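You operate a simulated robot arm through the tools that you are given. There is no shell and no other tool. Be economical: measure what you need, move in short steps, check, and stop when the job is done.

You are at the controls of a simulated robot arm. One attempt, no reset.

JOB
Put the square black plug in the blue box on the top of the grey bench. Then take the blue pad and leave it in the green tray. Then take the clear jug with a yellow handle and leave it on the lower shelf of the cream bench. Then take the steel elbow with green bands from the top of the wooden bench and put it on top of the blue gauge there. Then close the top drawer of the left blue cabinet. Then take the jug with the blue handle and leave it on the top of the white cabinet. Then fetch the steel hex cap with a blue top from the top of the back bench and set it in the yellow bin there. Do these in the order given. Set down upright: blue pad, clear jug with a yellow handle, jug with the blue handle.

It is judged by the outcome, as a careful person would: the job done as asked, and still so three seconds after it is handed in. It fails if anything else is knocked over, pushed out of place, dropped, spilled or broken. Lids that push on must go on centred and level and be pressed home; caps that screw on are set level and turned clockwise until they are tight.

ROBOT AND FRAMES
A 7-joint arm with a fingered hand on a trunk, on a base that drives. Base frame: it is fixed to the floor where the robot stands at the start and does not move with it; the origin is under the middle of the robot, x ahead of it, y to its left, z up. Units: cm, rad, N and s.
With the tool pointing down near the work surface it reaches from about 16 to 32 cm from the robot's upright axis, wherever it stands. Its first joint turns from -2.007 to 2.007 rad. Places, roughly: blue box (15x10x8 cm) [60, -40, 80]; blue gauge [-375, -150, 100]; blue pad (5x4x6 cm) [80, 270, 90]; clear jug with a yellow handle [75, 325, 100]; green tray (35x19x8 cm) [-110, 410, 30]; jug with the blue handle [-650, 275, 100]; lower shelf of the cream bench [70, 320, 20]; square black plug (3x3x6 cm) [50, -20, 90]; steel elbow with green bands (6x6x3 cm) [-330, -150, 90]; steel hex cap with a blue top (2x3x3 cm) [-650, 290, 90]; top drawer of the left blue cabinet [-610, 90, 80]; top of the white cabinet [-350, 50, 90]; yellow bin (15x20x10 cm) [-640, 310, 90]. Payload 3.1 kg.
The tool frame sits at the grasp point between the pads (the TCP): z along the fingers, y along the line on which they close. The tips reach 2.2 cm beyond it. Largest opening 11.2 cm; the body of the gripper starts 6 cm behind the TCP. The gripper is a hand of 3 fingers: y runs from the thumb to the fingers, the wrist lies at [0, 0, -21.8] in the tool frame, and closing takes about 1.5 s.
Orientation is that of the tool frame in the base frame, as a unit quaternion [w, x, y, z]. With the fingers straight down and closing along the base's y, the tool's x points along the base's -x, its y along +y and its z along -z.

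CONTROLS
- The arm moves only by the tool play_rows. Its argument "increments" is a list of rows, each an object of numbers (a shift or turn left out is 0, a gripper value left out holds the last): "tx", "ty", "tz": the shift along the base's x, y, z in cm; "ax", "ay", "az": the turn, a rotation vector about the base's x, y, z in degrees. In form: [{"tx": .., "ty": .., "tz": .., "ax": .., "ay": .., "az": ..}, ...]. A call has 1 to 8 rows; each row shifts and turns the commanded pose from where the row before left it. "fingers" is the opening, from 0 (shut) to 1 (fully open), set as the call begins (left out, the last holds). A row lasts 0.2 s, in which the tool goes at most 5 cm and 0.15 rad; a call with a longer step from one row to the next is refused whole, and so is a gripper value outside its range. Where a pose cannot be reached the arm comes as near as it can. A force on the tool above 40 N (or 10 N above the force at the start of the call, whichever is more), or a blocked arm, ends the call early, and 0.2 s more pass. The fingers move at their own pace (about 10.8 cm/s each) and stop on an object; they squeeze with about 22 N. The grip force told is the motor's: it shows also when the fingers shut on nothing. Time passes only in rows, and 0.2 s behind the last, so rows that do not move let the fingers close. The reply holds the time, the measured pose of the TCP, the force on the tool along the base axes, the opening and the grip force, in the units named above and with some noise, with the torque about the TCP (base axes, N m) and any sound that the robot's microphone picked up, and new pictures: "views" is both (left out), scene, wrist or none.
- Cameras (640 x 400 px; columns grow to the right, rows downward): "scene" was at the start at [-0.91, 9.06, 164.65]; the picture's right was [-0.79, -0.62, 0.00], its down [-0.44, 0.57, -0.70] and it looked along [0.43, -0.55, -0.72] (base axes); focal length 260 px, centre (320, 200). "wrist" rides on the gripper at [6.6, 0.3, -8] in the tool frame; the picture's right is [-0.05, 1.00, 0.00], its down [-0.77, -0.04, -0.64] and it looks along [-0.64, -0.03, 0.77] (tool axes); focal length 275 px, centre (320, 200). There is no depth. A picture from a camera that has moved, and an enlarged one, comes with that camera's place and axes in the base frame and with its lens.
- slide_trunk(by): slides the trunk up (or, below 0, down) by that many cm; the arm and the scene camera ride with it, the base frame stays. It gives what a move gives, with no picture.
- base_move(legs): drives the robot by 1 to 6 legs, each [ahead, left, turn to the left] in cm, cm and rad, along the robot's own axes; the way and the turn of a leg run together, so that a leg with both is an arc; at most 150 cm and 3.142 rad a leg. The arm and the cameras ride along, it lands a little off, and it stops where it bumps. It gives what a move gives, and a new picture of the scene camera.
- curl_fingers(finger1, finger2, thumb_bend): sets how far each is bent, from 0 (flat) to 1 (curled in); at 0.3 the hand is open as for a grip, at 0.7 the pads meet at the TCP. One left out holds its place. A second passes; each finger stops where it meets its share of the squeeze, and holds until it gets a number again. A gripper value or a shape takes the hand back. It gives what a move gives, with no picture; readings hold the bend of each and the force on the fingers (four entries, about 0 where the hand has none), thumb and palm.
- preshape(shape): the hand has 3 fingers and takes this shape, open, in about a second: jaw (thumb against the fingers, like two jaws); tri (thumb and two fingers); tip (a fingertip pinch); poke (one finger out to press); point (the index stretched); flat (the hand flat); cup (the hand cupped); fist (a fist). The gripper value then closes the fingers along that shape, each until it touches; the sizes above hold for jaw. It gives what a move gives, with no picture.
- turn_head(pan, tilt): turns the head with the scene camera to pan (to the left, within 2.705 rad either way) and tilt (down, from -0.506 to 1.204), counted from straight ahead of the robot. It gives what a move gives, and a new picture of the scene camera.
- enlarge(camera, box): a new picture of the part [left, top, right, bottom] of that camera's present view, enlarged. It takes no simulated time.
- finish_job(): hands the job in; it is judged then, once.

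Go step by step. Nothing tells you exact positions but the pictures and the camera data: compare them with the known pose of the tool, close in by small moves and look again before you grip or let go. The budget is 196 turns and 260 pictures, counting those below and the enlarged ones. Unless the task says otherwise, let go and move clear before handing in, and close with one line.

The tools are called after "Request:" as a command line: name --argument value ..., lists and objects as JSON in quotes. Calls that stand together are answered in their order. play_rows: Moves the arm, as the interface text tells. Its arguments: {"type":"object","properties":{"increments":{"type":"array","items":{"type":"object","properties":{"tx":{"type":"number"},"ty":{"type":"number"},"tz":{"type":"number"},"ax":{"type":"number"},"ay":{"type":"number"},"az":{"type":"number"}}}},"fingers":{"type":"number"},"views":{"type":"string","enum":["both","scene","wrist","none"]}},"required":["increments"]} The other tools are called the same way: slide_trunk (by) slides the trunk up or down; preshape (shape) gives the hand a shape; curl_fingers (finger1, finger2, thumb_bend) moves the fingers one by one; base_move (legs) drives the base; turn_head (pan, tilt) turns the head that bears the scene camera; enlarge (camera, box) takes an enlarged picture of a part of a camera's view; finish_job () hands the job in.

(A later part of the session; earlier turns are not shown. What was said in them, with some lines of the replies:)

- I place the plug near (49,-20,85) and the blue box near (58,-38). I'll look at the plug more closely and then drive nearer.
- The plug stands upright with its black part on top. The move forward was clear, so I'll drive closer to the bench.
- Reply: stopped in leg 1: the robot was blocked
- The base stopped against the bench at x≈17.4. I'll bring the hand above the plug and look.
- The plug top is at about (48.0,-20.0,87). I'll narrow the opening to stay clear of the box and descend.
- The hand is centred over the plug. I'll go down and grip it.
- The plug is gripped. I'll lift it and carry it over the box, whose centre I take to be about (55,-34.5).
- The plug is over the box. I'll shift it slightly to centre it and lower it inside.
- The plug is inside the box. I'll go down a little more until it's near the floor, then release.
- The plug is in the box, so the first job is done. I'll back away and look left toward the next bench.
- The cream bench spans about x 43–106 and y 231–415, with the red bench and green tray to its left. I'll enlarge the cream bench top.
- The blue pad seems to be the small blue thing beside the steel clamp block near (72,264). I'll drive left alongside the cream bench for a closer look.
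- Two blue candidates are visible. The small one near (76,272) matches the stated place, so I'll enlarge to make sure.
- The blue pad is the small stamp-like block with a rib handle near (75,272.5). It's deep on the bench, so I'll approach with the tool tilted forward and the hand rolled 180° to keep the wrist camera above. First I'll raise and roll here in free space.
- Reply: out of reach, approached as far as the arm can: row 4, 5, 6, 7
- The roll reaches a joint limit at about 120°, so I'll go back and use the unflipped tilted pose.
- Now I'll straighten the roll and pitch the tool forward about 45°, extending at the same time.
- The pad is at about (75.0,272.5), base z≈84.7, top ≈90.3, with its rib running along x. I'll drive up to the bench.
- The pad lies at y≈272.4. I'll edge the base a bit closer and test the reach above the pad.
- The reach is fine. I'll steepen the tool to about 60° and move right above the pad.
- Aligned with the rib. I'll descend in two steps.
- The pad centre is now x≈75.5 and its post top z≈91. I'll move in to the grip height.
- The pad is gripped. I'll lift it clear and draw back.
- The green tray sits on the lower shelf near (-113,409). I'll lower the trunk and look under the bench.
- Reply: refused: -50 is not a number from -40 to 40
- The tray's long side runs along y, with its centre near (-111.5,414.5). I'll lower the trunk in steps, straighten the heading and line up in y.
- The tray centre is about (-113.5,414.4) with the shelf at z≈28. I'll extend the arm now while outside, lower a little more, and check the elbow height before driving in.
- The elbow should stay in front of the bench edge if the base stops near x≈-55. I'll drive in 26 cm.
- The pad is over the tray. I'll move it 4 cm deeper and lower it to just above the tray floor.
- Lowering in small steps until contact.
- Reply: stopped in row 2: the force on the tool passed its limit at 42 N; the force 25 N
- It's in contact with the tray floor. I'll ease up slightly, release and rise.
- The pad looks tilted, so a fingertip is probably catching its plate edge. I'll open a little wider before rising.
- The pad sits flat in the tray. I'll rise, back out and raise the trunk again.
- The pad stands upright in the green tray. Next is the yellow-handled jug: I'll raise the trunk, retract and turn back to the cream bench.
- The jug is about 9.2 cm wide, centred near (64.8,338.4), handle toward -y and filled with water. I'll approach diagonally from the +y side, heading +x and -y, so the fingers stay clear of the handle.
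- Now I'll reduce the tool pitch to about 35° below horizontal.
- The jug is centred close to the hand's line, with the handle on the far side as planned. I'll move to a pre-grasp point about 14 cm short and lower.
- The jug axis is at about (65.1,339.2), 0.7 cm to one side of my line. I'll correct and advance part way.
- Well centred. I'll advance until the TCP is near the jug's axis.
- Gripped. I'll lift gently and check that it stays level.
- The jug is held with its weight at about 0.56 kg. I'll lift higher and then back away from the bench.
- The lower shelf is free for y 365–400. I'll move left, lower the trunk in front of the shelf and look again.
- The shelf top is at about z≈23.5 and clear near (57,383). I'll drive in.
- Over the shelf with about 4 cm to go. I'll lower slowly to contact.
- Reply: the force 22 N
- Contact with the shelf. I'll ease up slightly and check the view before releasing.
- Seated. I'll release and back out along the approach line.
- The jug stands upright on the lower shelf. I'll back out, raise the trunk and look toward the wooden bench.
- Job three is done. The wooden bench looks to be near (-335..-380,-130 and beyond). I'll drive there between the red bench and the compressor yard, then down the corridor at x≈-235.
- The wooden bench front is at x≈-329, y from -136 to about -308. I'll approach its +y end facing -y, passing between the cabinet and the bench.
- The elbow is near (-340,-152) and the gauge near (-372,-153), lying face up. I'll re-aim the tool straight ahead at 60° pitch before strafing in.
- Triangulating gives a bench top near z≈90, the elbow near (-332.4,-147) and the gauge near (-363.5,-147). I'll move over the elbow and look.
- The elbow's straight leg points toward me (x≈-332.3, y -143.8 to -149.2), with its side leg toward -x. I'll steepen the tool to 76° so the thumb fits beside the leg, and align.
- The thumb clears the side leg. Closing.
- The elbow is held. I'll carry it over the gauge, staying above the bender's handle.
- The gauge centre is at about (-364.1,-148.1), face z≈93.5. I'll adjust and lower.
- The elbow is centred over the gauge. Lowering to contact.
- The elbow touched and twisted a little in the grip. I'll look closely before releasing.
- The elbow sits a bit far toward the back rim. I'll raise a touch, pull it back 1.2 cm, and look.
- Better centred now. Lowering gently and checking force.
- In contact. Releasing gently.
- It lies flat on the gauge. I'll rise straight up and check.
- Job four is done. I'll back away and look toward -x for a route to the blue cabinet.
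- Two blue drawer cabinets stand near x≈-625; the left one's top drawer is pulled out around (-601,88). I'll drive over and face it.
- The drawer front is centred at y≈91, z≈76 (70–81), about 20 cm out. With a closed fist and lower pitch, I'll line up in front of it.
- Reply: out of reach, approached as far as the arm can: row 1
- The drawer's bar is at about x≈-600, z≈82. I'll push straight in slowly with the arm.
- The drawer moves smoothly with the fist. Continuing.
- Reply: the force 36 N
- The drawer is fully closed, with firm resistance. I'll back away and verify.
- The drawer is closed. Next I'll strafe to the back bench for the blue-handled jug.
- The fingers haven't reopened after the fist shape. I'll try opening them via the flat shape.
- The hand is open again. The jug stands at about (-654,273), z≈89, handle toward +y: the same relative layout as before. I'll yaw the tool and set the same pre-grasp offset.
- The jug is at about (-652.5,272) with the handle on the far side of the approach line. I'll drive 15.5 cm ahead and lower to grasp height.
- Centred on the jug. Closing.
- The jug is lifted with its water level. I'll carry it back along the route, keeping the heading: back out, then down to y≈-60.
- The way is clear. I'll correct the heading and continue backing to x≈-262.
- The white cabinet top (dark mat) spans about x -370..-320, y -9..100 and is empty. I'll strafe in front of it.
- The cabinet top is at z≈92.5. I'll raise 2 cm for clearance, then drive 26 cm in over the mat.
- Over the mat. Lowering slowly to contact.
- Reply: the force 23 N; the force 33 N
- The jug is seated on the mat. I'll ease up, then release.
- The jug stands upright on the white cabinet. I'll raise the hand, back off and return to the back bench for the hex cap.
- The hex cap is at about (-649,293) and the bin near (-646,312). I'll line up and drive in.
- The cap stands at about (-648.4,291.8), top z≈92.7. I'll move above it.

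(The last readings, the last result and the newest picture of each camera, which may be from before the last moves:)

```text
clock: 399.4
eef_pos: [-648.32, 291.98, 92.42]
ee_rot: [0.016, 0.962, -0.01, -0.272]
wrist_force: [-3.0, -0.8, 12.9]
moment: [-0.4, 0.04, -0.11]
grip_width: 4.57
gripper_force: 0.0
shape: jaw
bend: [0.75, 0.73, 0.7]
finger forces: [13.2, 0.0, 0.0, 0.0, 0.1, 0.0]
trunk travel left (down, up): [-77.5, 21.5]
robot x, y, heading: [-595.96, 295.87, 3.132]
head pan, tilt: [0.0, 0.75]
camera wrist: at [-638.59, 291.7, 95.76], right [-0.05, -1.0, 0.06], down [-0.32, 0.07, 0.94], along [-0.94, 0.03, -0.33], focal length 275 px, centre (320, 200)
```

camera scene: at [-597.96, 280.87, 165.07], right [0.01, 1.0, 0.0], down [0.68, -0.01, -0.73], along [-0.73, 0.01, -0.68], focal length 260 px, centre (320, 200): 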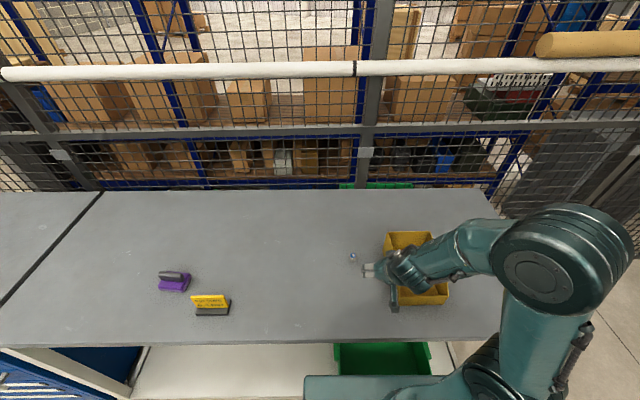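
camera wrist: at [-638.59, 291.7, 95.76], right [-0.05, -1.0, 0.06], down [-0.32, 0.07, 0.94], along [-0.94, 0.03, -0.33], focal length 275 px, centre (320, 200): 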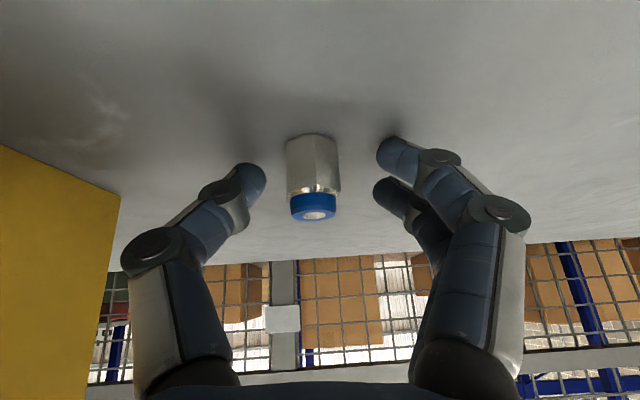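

The lower finger touched the bench. I'll raise, steepen the tool and come down again.

Request:
play_rows --increments '[{"tz": 1.2}, {"ay": -8.4, "tz": 0.8}, {"ay": -8.4, "ax": -2}, {}]' --views "wrist"

```text
clock: 400.4
eef_pos: [-648.45, 292.59, 94.14]
ee_rot: [0.018, 0.988, -0.016, -0.151]
wrist_force: [-0.3, 1.1, 0.3]
moment: [-0.03, -0.02, -0.05]
grip_width: 4.52
gripper_force: 0.1
shape: jaw
bend: [0.73, 0.73, 0.7]
finger forces: [0.0, 0.1, 0.1, 0.0, 0.0, 0.0]
out of reach, approached as far as the arm can: row 3
trunk travel left (down, up): [-77.5, 21.5]
robot x, y, heading: [-595.55, 295.86, 3.127]
head pan, tilt: [0.0, 0.75]
camera wrist: at [-639.96, 292.25, 99.75], right [-0.07, -1.0, 0.06], down [-0.54, 0.09, 0.83], along [-0.84, 0.03, -0.55], focal length 275 px, centre (320, 200)
```

wrist: 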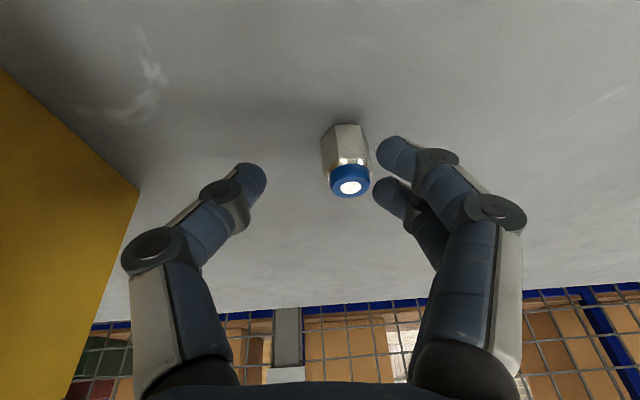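

I'm at the edge of reach. I'll inch the base forward 2.5 cm and re-centre.

Request:
play_rows --increments '[{"tz": 2}, {"tz": 1}]' --views "none"

Request:
base_move --legs '[[2.8, 0, 0]]'

Request:
play_rows --increments '[{"tx": 1, "ty": -0.7}, {"tx": 1, "ty": -0.6}, {}]' --views "wrist"

```text
clock: 401.0
eef_pos: [-648.36, 292.53, 95.49]
ee_rot: [0.023, 0.991, -0.017, -0.13]
wrist_force: [-0.5, 0.2, -0.2]
moment: [0.01, 0.01, 0.0]
grip_width: 4.52
gripper_force: 0.0
shape: jaw
bend: [0.73, 0.73, 0.7]
finger forces: [0.0, 0.0, 0.0, 0.0, 0.0, 0.0]
out of reach, approached as far as the arm can: row 1, 2
trunk travel left (down, up): [-77.5, 21.5]
robot x, y, heading: [-595.82, 295.94, 3.131]
head pan, tilt: [0.0, 0.75]
```

```text
clock: 402.0
eef_pos: [-651.11, 292.66, 95.49]
ee_rot: [0.022, 0.991, -0.017, -0.13]
wrist_force: [-0.1, 0.4, -0.1]
moment: [0.01, 0.01, 0.03]
grip_width: 4.49
gripper_force: 0.0
shape: jaw
bend: [0.73, 0.73, 0.7]
finger forces: [0.1, 0.0, 0.0, 0.0, 0.0, 0.0]
trunk travel left (down, up): [-77.5, 21.5]
robot x, y, heading: [-598.07, 296.14, 3.125]
head pan, tilt: [0.0, 0.75]
stopped in leg 1: the robot was blocked; the commanded pose is now the measured one
camera scene: at [-600.69, 280.9, 165.06], right [0.01, 1.0, 0.0], down [0.68, -0.01, -0.73], along [-0.73, 0.01, -0.68], focal length 260 px, centre (320, 200)
```

scene: 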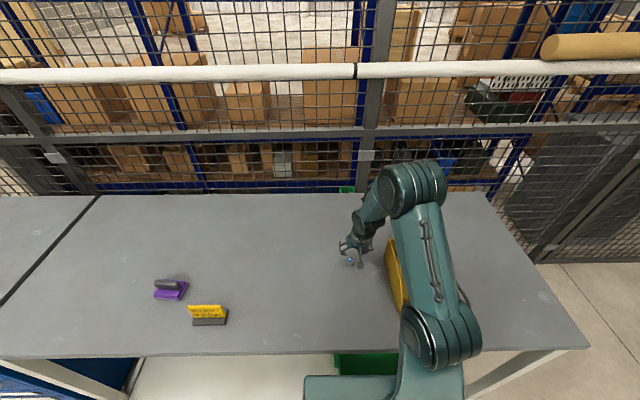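

```text
clock: 402.8
eef_pos: [-649.08, 291.45, 95.63]
ee_rot: [0.023, 0.991, -0.018, -0.13]
wrist_force: [0.2, -0.5, -0.2]
moment: [0.0, 0.01, 0.01]
grip_width: 4.49
gripper_force: 0.1
shape: jaw
bend: [0.73, 0.73, 0.7]
finger forces: [0.0, 0.1, 0.1, 0.1, 0.0, 0.0]
trunk travel left (down, up): [-77.5, 21.5]
robot x, y, heading: [-597.87, 295.94, 3.123]
head pan, tilt: [0.0, 0.75]
camera wrist: at [-640.69, 291.15, 101.55], right [-0.07, -1.0, 0.06], down [-0.58, 0.09, 0.81], along [-0.81, 0.02, -0.58], focal length 275 px, centre (320, 200)
```

wrist: 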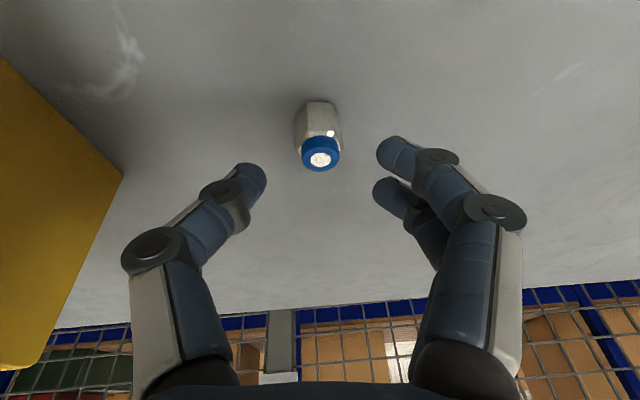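

Centred. Descending.

Request:
play_rows --increments '[{"tx": -0.4, "tz": -1.3}, {"tz": -1.3}, {"tz": -0.8}, {}]' --views "wrist"

```text
clock: 403.8
eef_pos: [-649.27, 291.66, 92.32]
ee_rot: [0.023, 0.991, -0.017, -0.134]
wrist_force: [-5.2, 1.3, 25.5]
moment: [0.52, 0.09, 0.1]
grip_width: 4.66
gripper_force: 0.0
shape: jaw
bend: [0.74, 0.73, 0.7]
finger forces: [5.7, 0.0, 0.0, 0.0, 19.5, 0.0]
trunk travel left (down, up): [-77.5, 21.5]
robot x, y, heading: [-598.16, 295.82, 3.127]
head pan, tilt: [0.0, 0.75]
camera wrist: at [-641.0, 291.39, 98.29], right [-0.07, -1.0, 0.06], down [-0.57, 0.09, 0.81], along [-0.82, 0.02, -0.58], focal length 275 px, centre (320, 200)
```

wrist: 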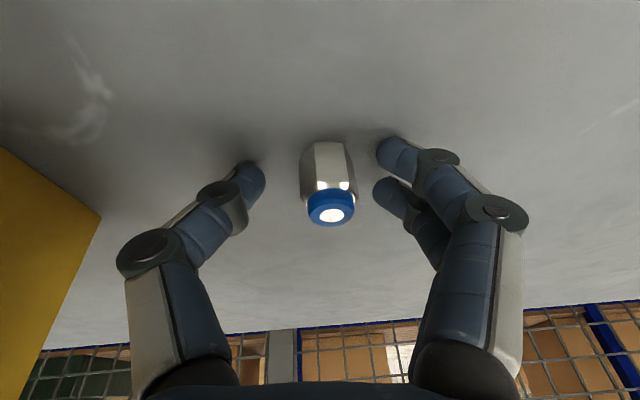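

Request:
play_rows --increments '[{"tz": 0.7}, {}]' --views "none"

Request:
play_rows --increments '[{}, {}, {}, {}, {}, {}]' --fingers 0 --views "wrist"

```text
clock: 404.4
eef_pos: [-649.36, 291.62, 92.83]
ee_rot: [0.023, 0.991, -0.017, -0.131]
wrist_force: [-0.4, -0.1, -0.1]
moment: [0.03, 0.03, -0.02]
grip_width: 4.51
gripper_force: 0.1
shape: jaw
bend: [0.73, 0.73, 0.7]
finger forces: [0.1, 0.0, 0.0, 0.1, 0.1, 0.1]
trunk travel left (down, up): [-77.5, 21.5]
robot x, y, heading: [-598.13, 296.18, 3.122]
head pan, tilt: [0.0, 0.75]
```

```text
clock: 405.8
eef_pos: [-649.35, 291.65, 92.75]
ee_rot: [0.022, 0.991, -0.018, -0.131]
wrist_force: [0.3, -0.2, -0.2]
moment: [-0.02, 0.0, -0.01]
grip_width: 1.15
gripper_force: 21.8
shape: jaw
bend: [0.72, 0.71, 0.7]
finger forces: [10.4, 9.1, 0.0, 0.0, 18.4, 0.0]
trunk travel left (down, up): [-77.5, 21.5]
robot x, y, heading: [-598.35, 296.15, 3.13]
head pan, tilt: [0.0, 0.75]
camera wrist: at [-641.04, 291.34, 98.84], right [-0.07, -1.0, 0.06], down [-0.58, 0.09, 0.81], along [-0.81, 0.02, -0.58], focal length 275 px, centre (320, 200)
```

wrist: 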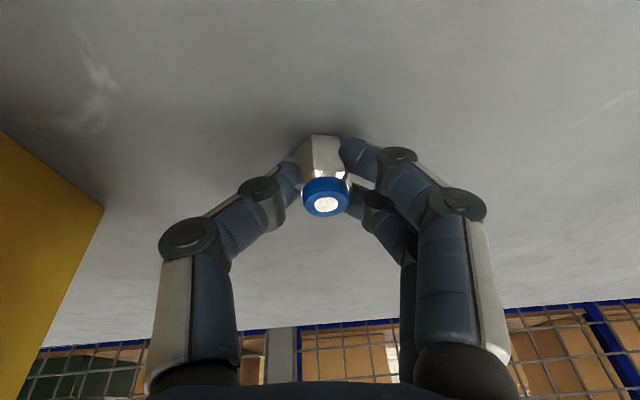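

The cap is gripped. I'll lift it high and move over the bin.

Request:
play_rows --increments '[{"tz": 2}, {"tz": 3.5}, {"tz": 4}, {"tz": 4}, {"tz": 3, "tx": 1}, {}]' --views "wrist"

Request:
play_rows --increments '[{"ty": 4, "tx": 0.6}, {"ty": 4, "tx": 0.6}, {"ty": 4, "tx": 0.6}, {"ty": 4, "tx": 0.6}, {"ty": 4}, {}]' --views "both"

```text
clock: 407.2
eef_pos: [-648.2, 291.25, 109.17]
ee_rot: [0.022, 0.991, -0.017, -0.13]
wrist_force: [-0.1, 0.5, -0.8]
moment: [0.01, 0.0, 0.0]
grip_width: 1.13
gripper_force: 21.9
shape: jaw
bend: [0.72, 0.71, 0.7]
finger forces: [10.7, 9.6, 0.1, 0.0, 18.1, 0.0]
trunk travel left (down, up): [-77.5, 21.5]
robot x, y, heading: [-598.03, 296.04, 3.131]
head pan, tilt: [0.0, 0.75]
camera wrist: at [-639.94, 290.98, 115.1], right [-0.07, -1.0, 0.06], down [-0.58, 0.09, 0.81], along [-0.81, 0.02, -0.58], focal length 275 px, centre (320, 200)
```

wrist: 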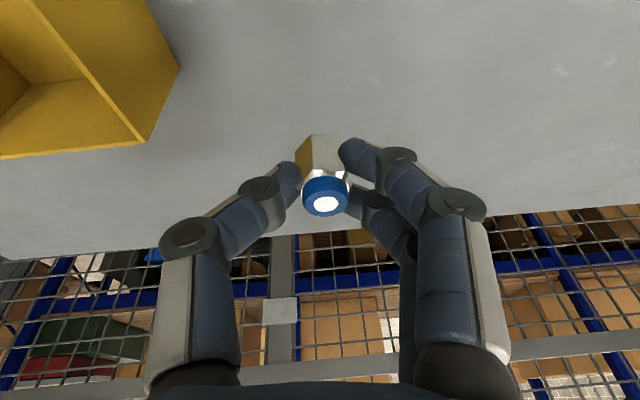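

```text
clock: 408.6
eef_pos: [-646.05, 311.23, 109.41]
ee_rot: [0.022, 0.991, -0.017, -0.131]
wrist_force: [0.8, -0.4, -0.3]
moment: [0.02, -0.01, -0.01]
grip_width: 1.1
gripper_force: 22.0
shape: jaw
bend: [0.72, 0.71, 0.7]
finger forces: [10.9, 9.4, 0.0, 0.0, 18.2, 0.1]
trunk travel left (down, up): [-77.5, 21.5]
robot x, y, heading: [-598.49, 296.1, 3.129]
head pan, tilt: [0.0, 0.75]
camera scene: at [-600.55, 280.8, 165.06], right [0.01, 1.0, 0.0], down [0.68, -0.01, -0.73], along [-0.73, 0.01, -0.68], focal length 260 px, centre (320, 200)
camera wrist: at [-637.74, 311.0, 115.4], right [-0.07, -1.0, 0.06], down [-0.58, 0.09, 0.81], along [-0.81, 0.02, -0.58], focal length 275 px, centre (320, 200)
```

scene: 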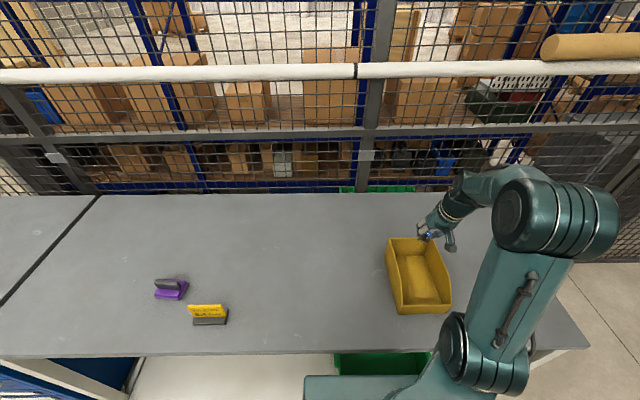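
wrist: 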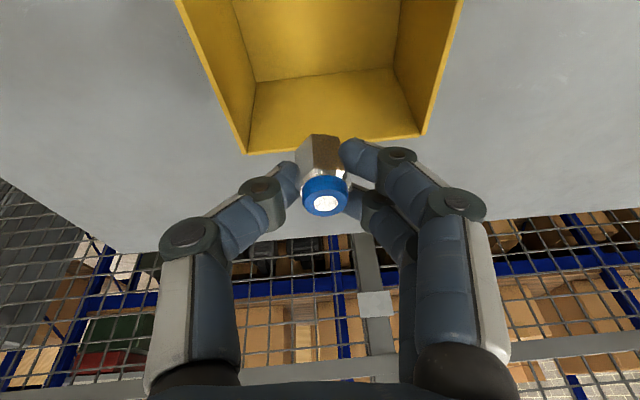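

The bin's back rim is at x≈-652 and its centre y≈310.4. I'll move toward the bin's middle and lower inside.

Request:
play_rows --increments '[{"tx": 2.3, "ty": -0.6}, {"tx": 2.2}, {"tz": -2.5}, {"tz": -2.5}, {}]' --views "both"

```text
clock: 409.8
eef_pos: [-641.43, 310.73, 104.51]
ee_rot: [0.023, 0.991, -0.017, -0.13]
wrist_force: [0.6, 0.6, -0.6]
moment: [-0.01, 0.03, -0.02]
grip_width: 1.12
gripper_force: 21.4
shape: jaw
bend: [0.72, 0.71, 0.7]
finger forces: [11.2, 9.4, 0.0, 0.0, 18.3, 0.1]
trunk travel left (down, up): [-77.5, 21.5]
robot x, y, heading: [-598.36, 296.12, 3.126]
head pan, tilt: [0.0, 0.75]
camera scene: at [-600.53, 280.9, 165.07], right [0.01, 1.0, 0.0], down [0.68, -0.01, -0.73], along [-0.73, 0.01, -0.68], focal length 260 px, centre (320, 200)
camera wrist: at [-633.17, 310.4, 110.49], right [-0.07, -1.0, 0.06], down [-0.58, 0.09, 0.81], along [-0.81, 0.02, -0.58], focal length 275 px, centre (320, 200)
```

scene: 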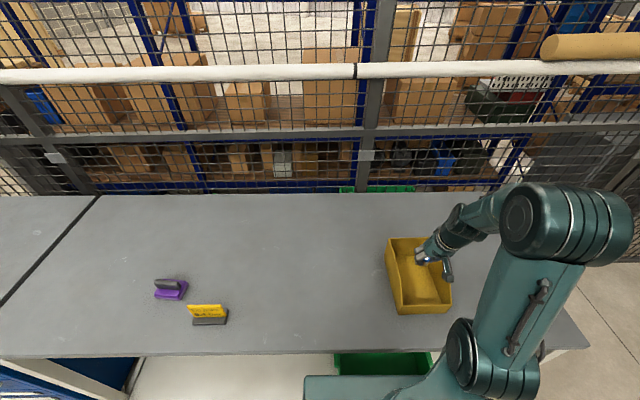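
wrist: 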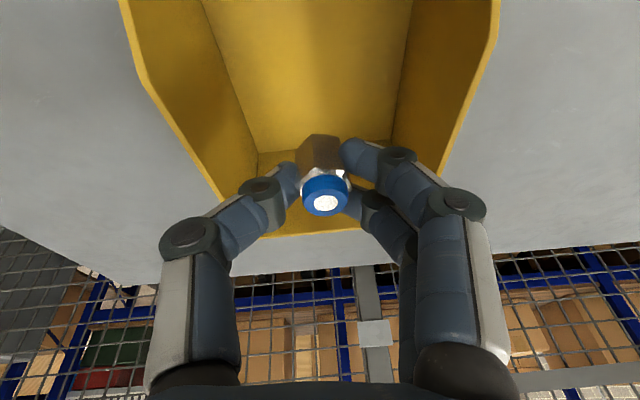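

Request:
play_rows --increments '[{"tz": -2, "ty": -0.3, "tx": 1}, {"tz": -2}, {"tz": -1.5}, {}]' --views "both"

```text
clock: 410.8
eef_pos: [-640.47, 310.54, 98.83]
ee_rot: [0.023, 0.991, -0.016, -0.131]
wrist_force: [0.3, 0.3, -0.4]
moment: [0.02, 0.01, -0.03]
grip_width: 1.13
gripper_force: 21.5
shape: jaw
bend: [0.72, 0.71, 0.7]
finger forces: [11.3, 9.5, 0.1, 0.0, 18.3, 0.1]
trunk travel left (down, up): [-77.5, 21.5]
robot x, y, heading: [-598.27, 295.88, 3.126]
head pan, tilt: [0.0, 0.75]
camera scene: at [-600.57, 280.87, 165.06], right [0.01, 1.0, 0.0], down [0.68, -0.01, -0.73], along [-0.73, 0.01, -0.68], focal length 260 px, centre (320, 200)
camera wrist: at [-632.13, 310.24, 104.88], right [-0.07, -1.0, 0.06], down [-0.58, 0.09, 0.81], along [-0.81, 0.02, -0.58], focal length 275 px, centre (320, 200)
```

scene: 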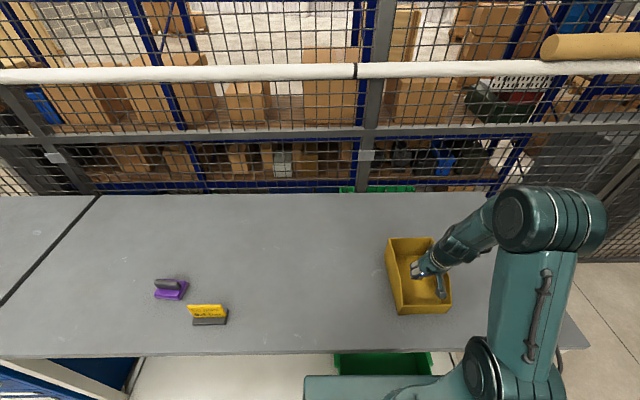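
wrist: 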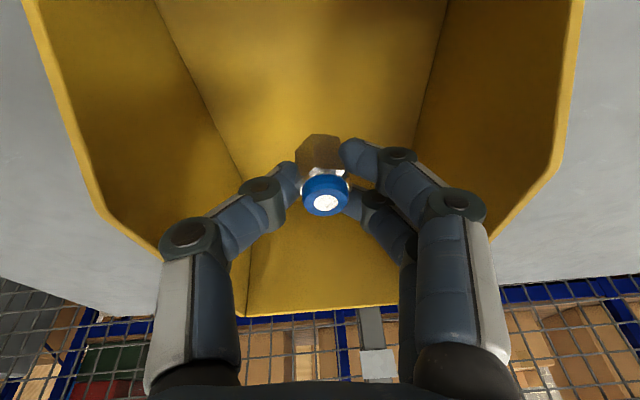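

Lowering a little more, then releasing gently.

Request:
play_rows --increments '[{"tz": -1.3}, {"tz": -1.2}, {}]' --views "wrist"

```text
clock: 411.6
eef_pos: [-640.52, 310.54, 96.32]
ee_rot: [0.022, 0.991, -0.016, -0.131]
wrist_force: [-1.0, 0.0, 0.5]
moment: [0.0, -0.02, 0.01]
grip_width: 1.08
gripper_force: 22.6
shape: jaw
bend: [0.72, 0.71, 0.7]
finger forces: [11.4, 9.8, 0.1, 0.0, 18.2, 0.1]
trunk travel left (down, up): [-77.5, 21.5]
robot x, y, heading: [-597.94, 296.17, 3.133]
head pan, tilt: [0.0, 0.75]
camera wrist: at [-632.18, 310.3, 102.36], right [-0.07, -1.0, 0.06], down [-0.58, 0.09, 0.81], along [-0.81, 0.02, -0.58], focal length 275 px, centre (320, 200)
```

wrist: 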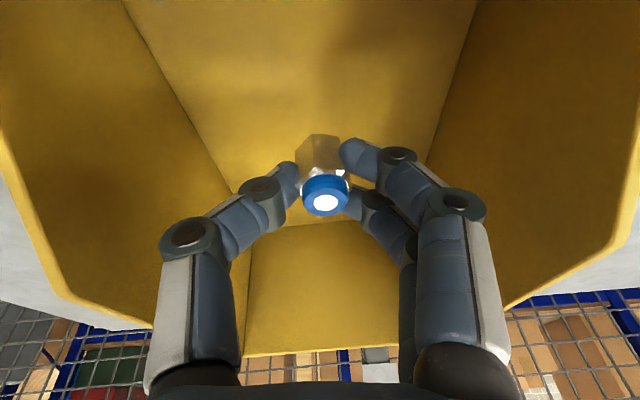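

There's good clearance at the walls, so I'll lower 2 cm more and release.

Request:
play_rows --increments '[{"tz": -1}, {"tz": -0.8}, {}]' --views "none"

Request:
play_rows --increments '[{}, {}, {}]' --fingers 0.32 --views "wrist"

```text
clock: 412.4
eef_pos: [-640.46, 310.54, 94.71]
ee_rot: [0.022, 0.991, -0.017, -0.131]
wrist_force: [0.6, 0.1, -0.7]
moment: [0.02, 0.01, 0.01]
grip_width: 1.09
gripper_force: 22.0
shape: jaw
bend: [0.72, 0.71, 0.7]
finger forces: [11.4, 9.8, 0.0, 0.0, 18.2, 0.0]
trunk travel left (down, up): [-77.5, 21.5]
robot x, y, heading: [-598.17, 296.08, 3.127]
head pan, tilt: [0.0, 0.75]
```

```text
clock: 413.2
eef_pos: [-640.55, 310.48, 94.52]
ee_rot: [0.023, 0.991, -0.017, -0.131]
wrist_force: [-0.4, -0.1, 0.5]
moment: [-0.01, -0.03, 0.02]
grip_width: 3.55
gripper_force: 0.1
shape: jaw
bend: [0.74, 0.74, 0.7]
finger forces: [0.0, 0.0, 0.0, 0.1, 0.0, 0.1]
trunk travel left (down, up): [-77.5, 21.5]
robot x, y, heading: [-597.89, 296.02, 3.126]
head pan, tilt: [0.0, 0.75]
camera wrist: at [-632.16, 310.22, 100.58], right [-0.07, -1.0, 0.06], down [-0.58, 0.09, 0.81], along [-0.81, 0.02, -0.58], focal length 275 px, centre (320, 200)
```

wrist: 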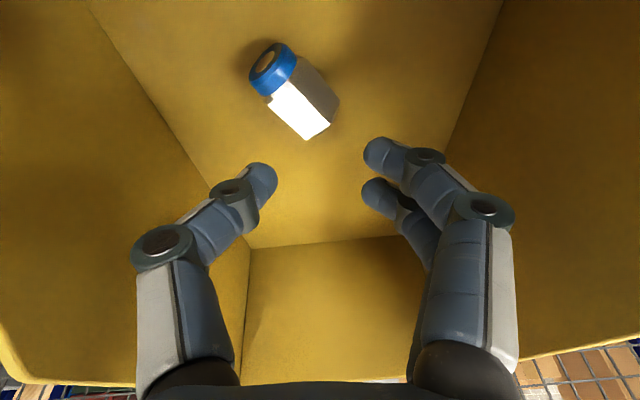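

The cap is lying inside the bin, and upright wasn't required for it. I'll rise straight out and check.

Request:
play_rows --increments '[{"tz": 3}, {"tz": 4}, {"tz": 4}, {"tz": 4}, {"tx": 3}, {"tx": 3}, {}]' --views "wrist"

Request:
base_move --legs '[[-25, 0, 0]]'

```text
clock: 414.8
eef_pos: [-634.61, 310.57, 109.54]
ee_rot: [0.023, 0.991, -0.017, -0.13]
wrist_force: [-0.7, 0.3, -0.1]
moment: [0.0, 0.0, 0.0]
grip_width: 3.56
gripper_force: 0.0
shape: jaw
bend: [0.74, 0.74, 0.7]
finger forces: [0.0, 0.0, 0.0, 0.0, 0.1, 0.0]
trunk travel left (down, up): [-77.5, 21.5]
robot x, y, heading: [-598.0, 295.87, 3.129]
head pan, tilt: [0.0, 0.75]
camera wrist: at [-626.34, 310.22, 115.63], right [-0.07, -1.0, 0.06], down [-0.58, 0.09, 0.81], along [-0.81, 0.02, -0.58], focal length 275 px, centre (320, 200)
```

wrist: 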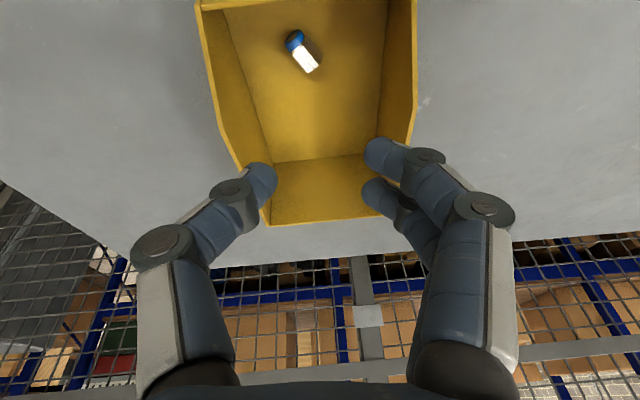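

```text
clock: 416.7
eef_pos: [-609.69, 309.89, 109.72]
ee_rot: [0.024, 0.991, -0.013, -0.13]
wrist_force: [0.0, 0.5, 0.6]
moment: [0.02, 0.02, 0.01]
grip_width: 3.55
gripper_force: 0.0
shape: jaw
bend: [0.74, 0.74, 0.7]
finger forces: [0.0, 0.0, 0.0, 0.1, 0.0, 0.0]
trunk travel left (down, up): [-77.5, 21.5]
robot x, y, heading: [-573.2, 295.95, 3.135]
head pan, tilt: [0.0, 0.75]
camera scene: at [-575.37, 280.65, 165.07], right [0.01, 1.0, 0.0], down [0.68, 0.0, -0.73], along [-0.73, 0.0, -0.68], focal length 260 px, centre (320, 200)
```

scene: 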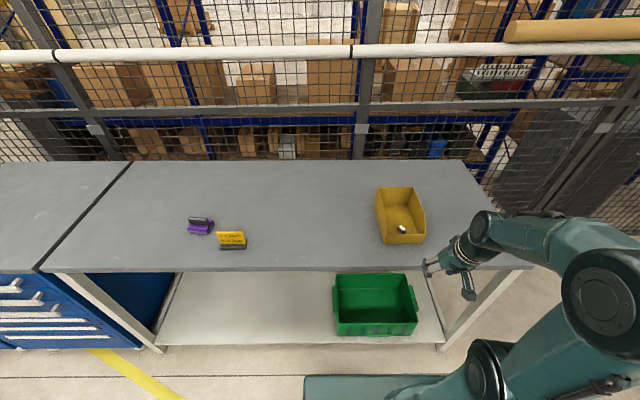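

The cap is in the yellow bin, the hand is clear, and all seven jobs are done in order. Handing in.

Request:
finish_job

```text
The job is handed in.
```

All seven jobs were done in the order given and the job is handed in, with the blue pad and both jugs set down upright; the hex cap ended up on its side in the yellow bin.
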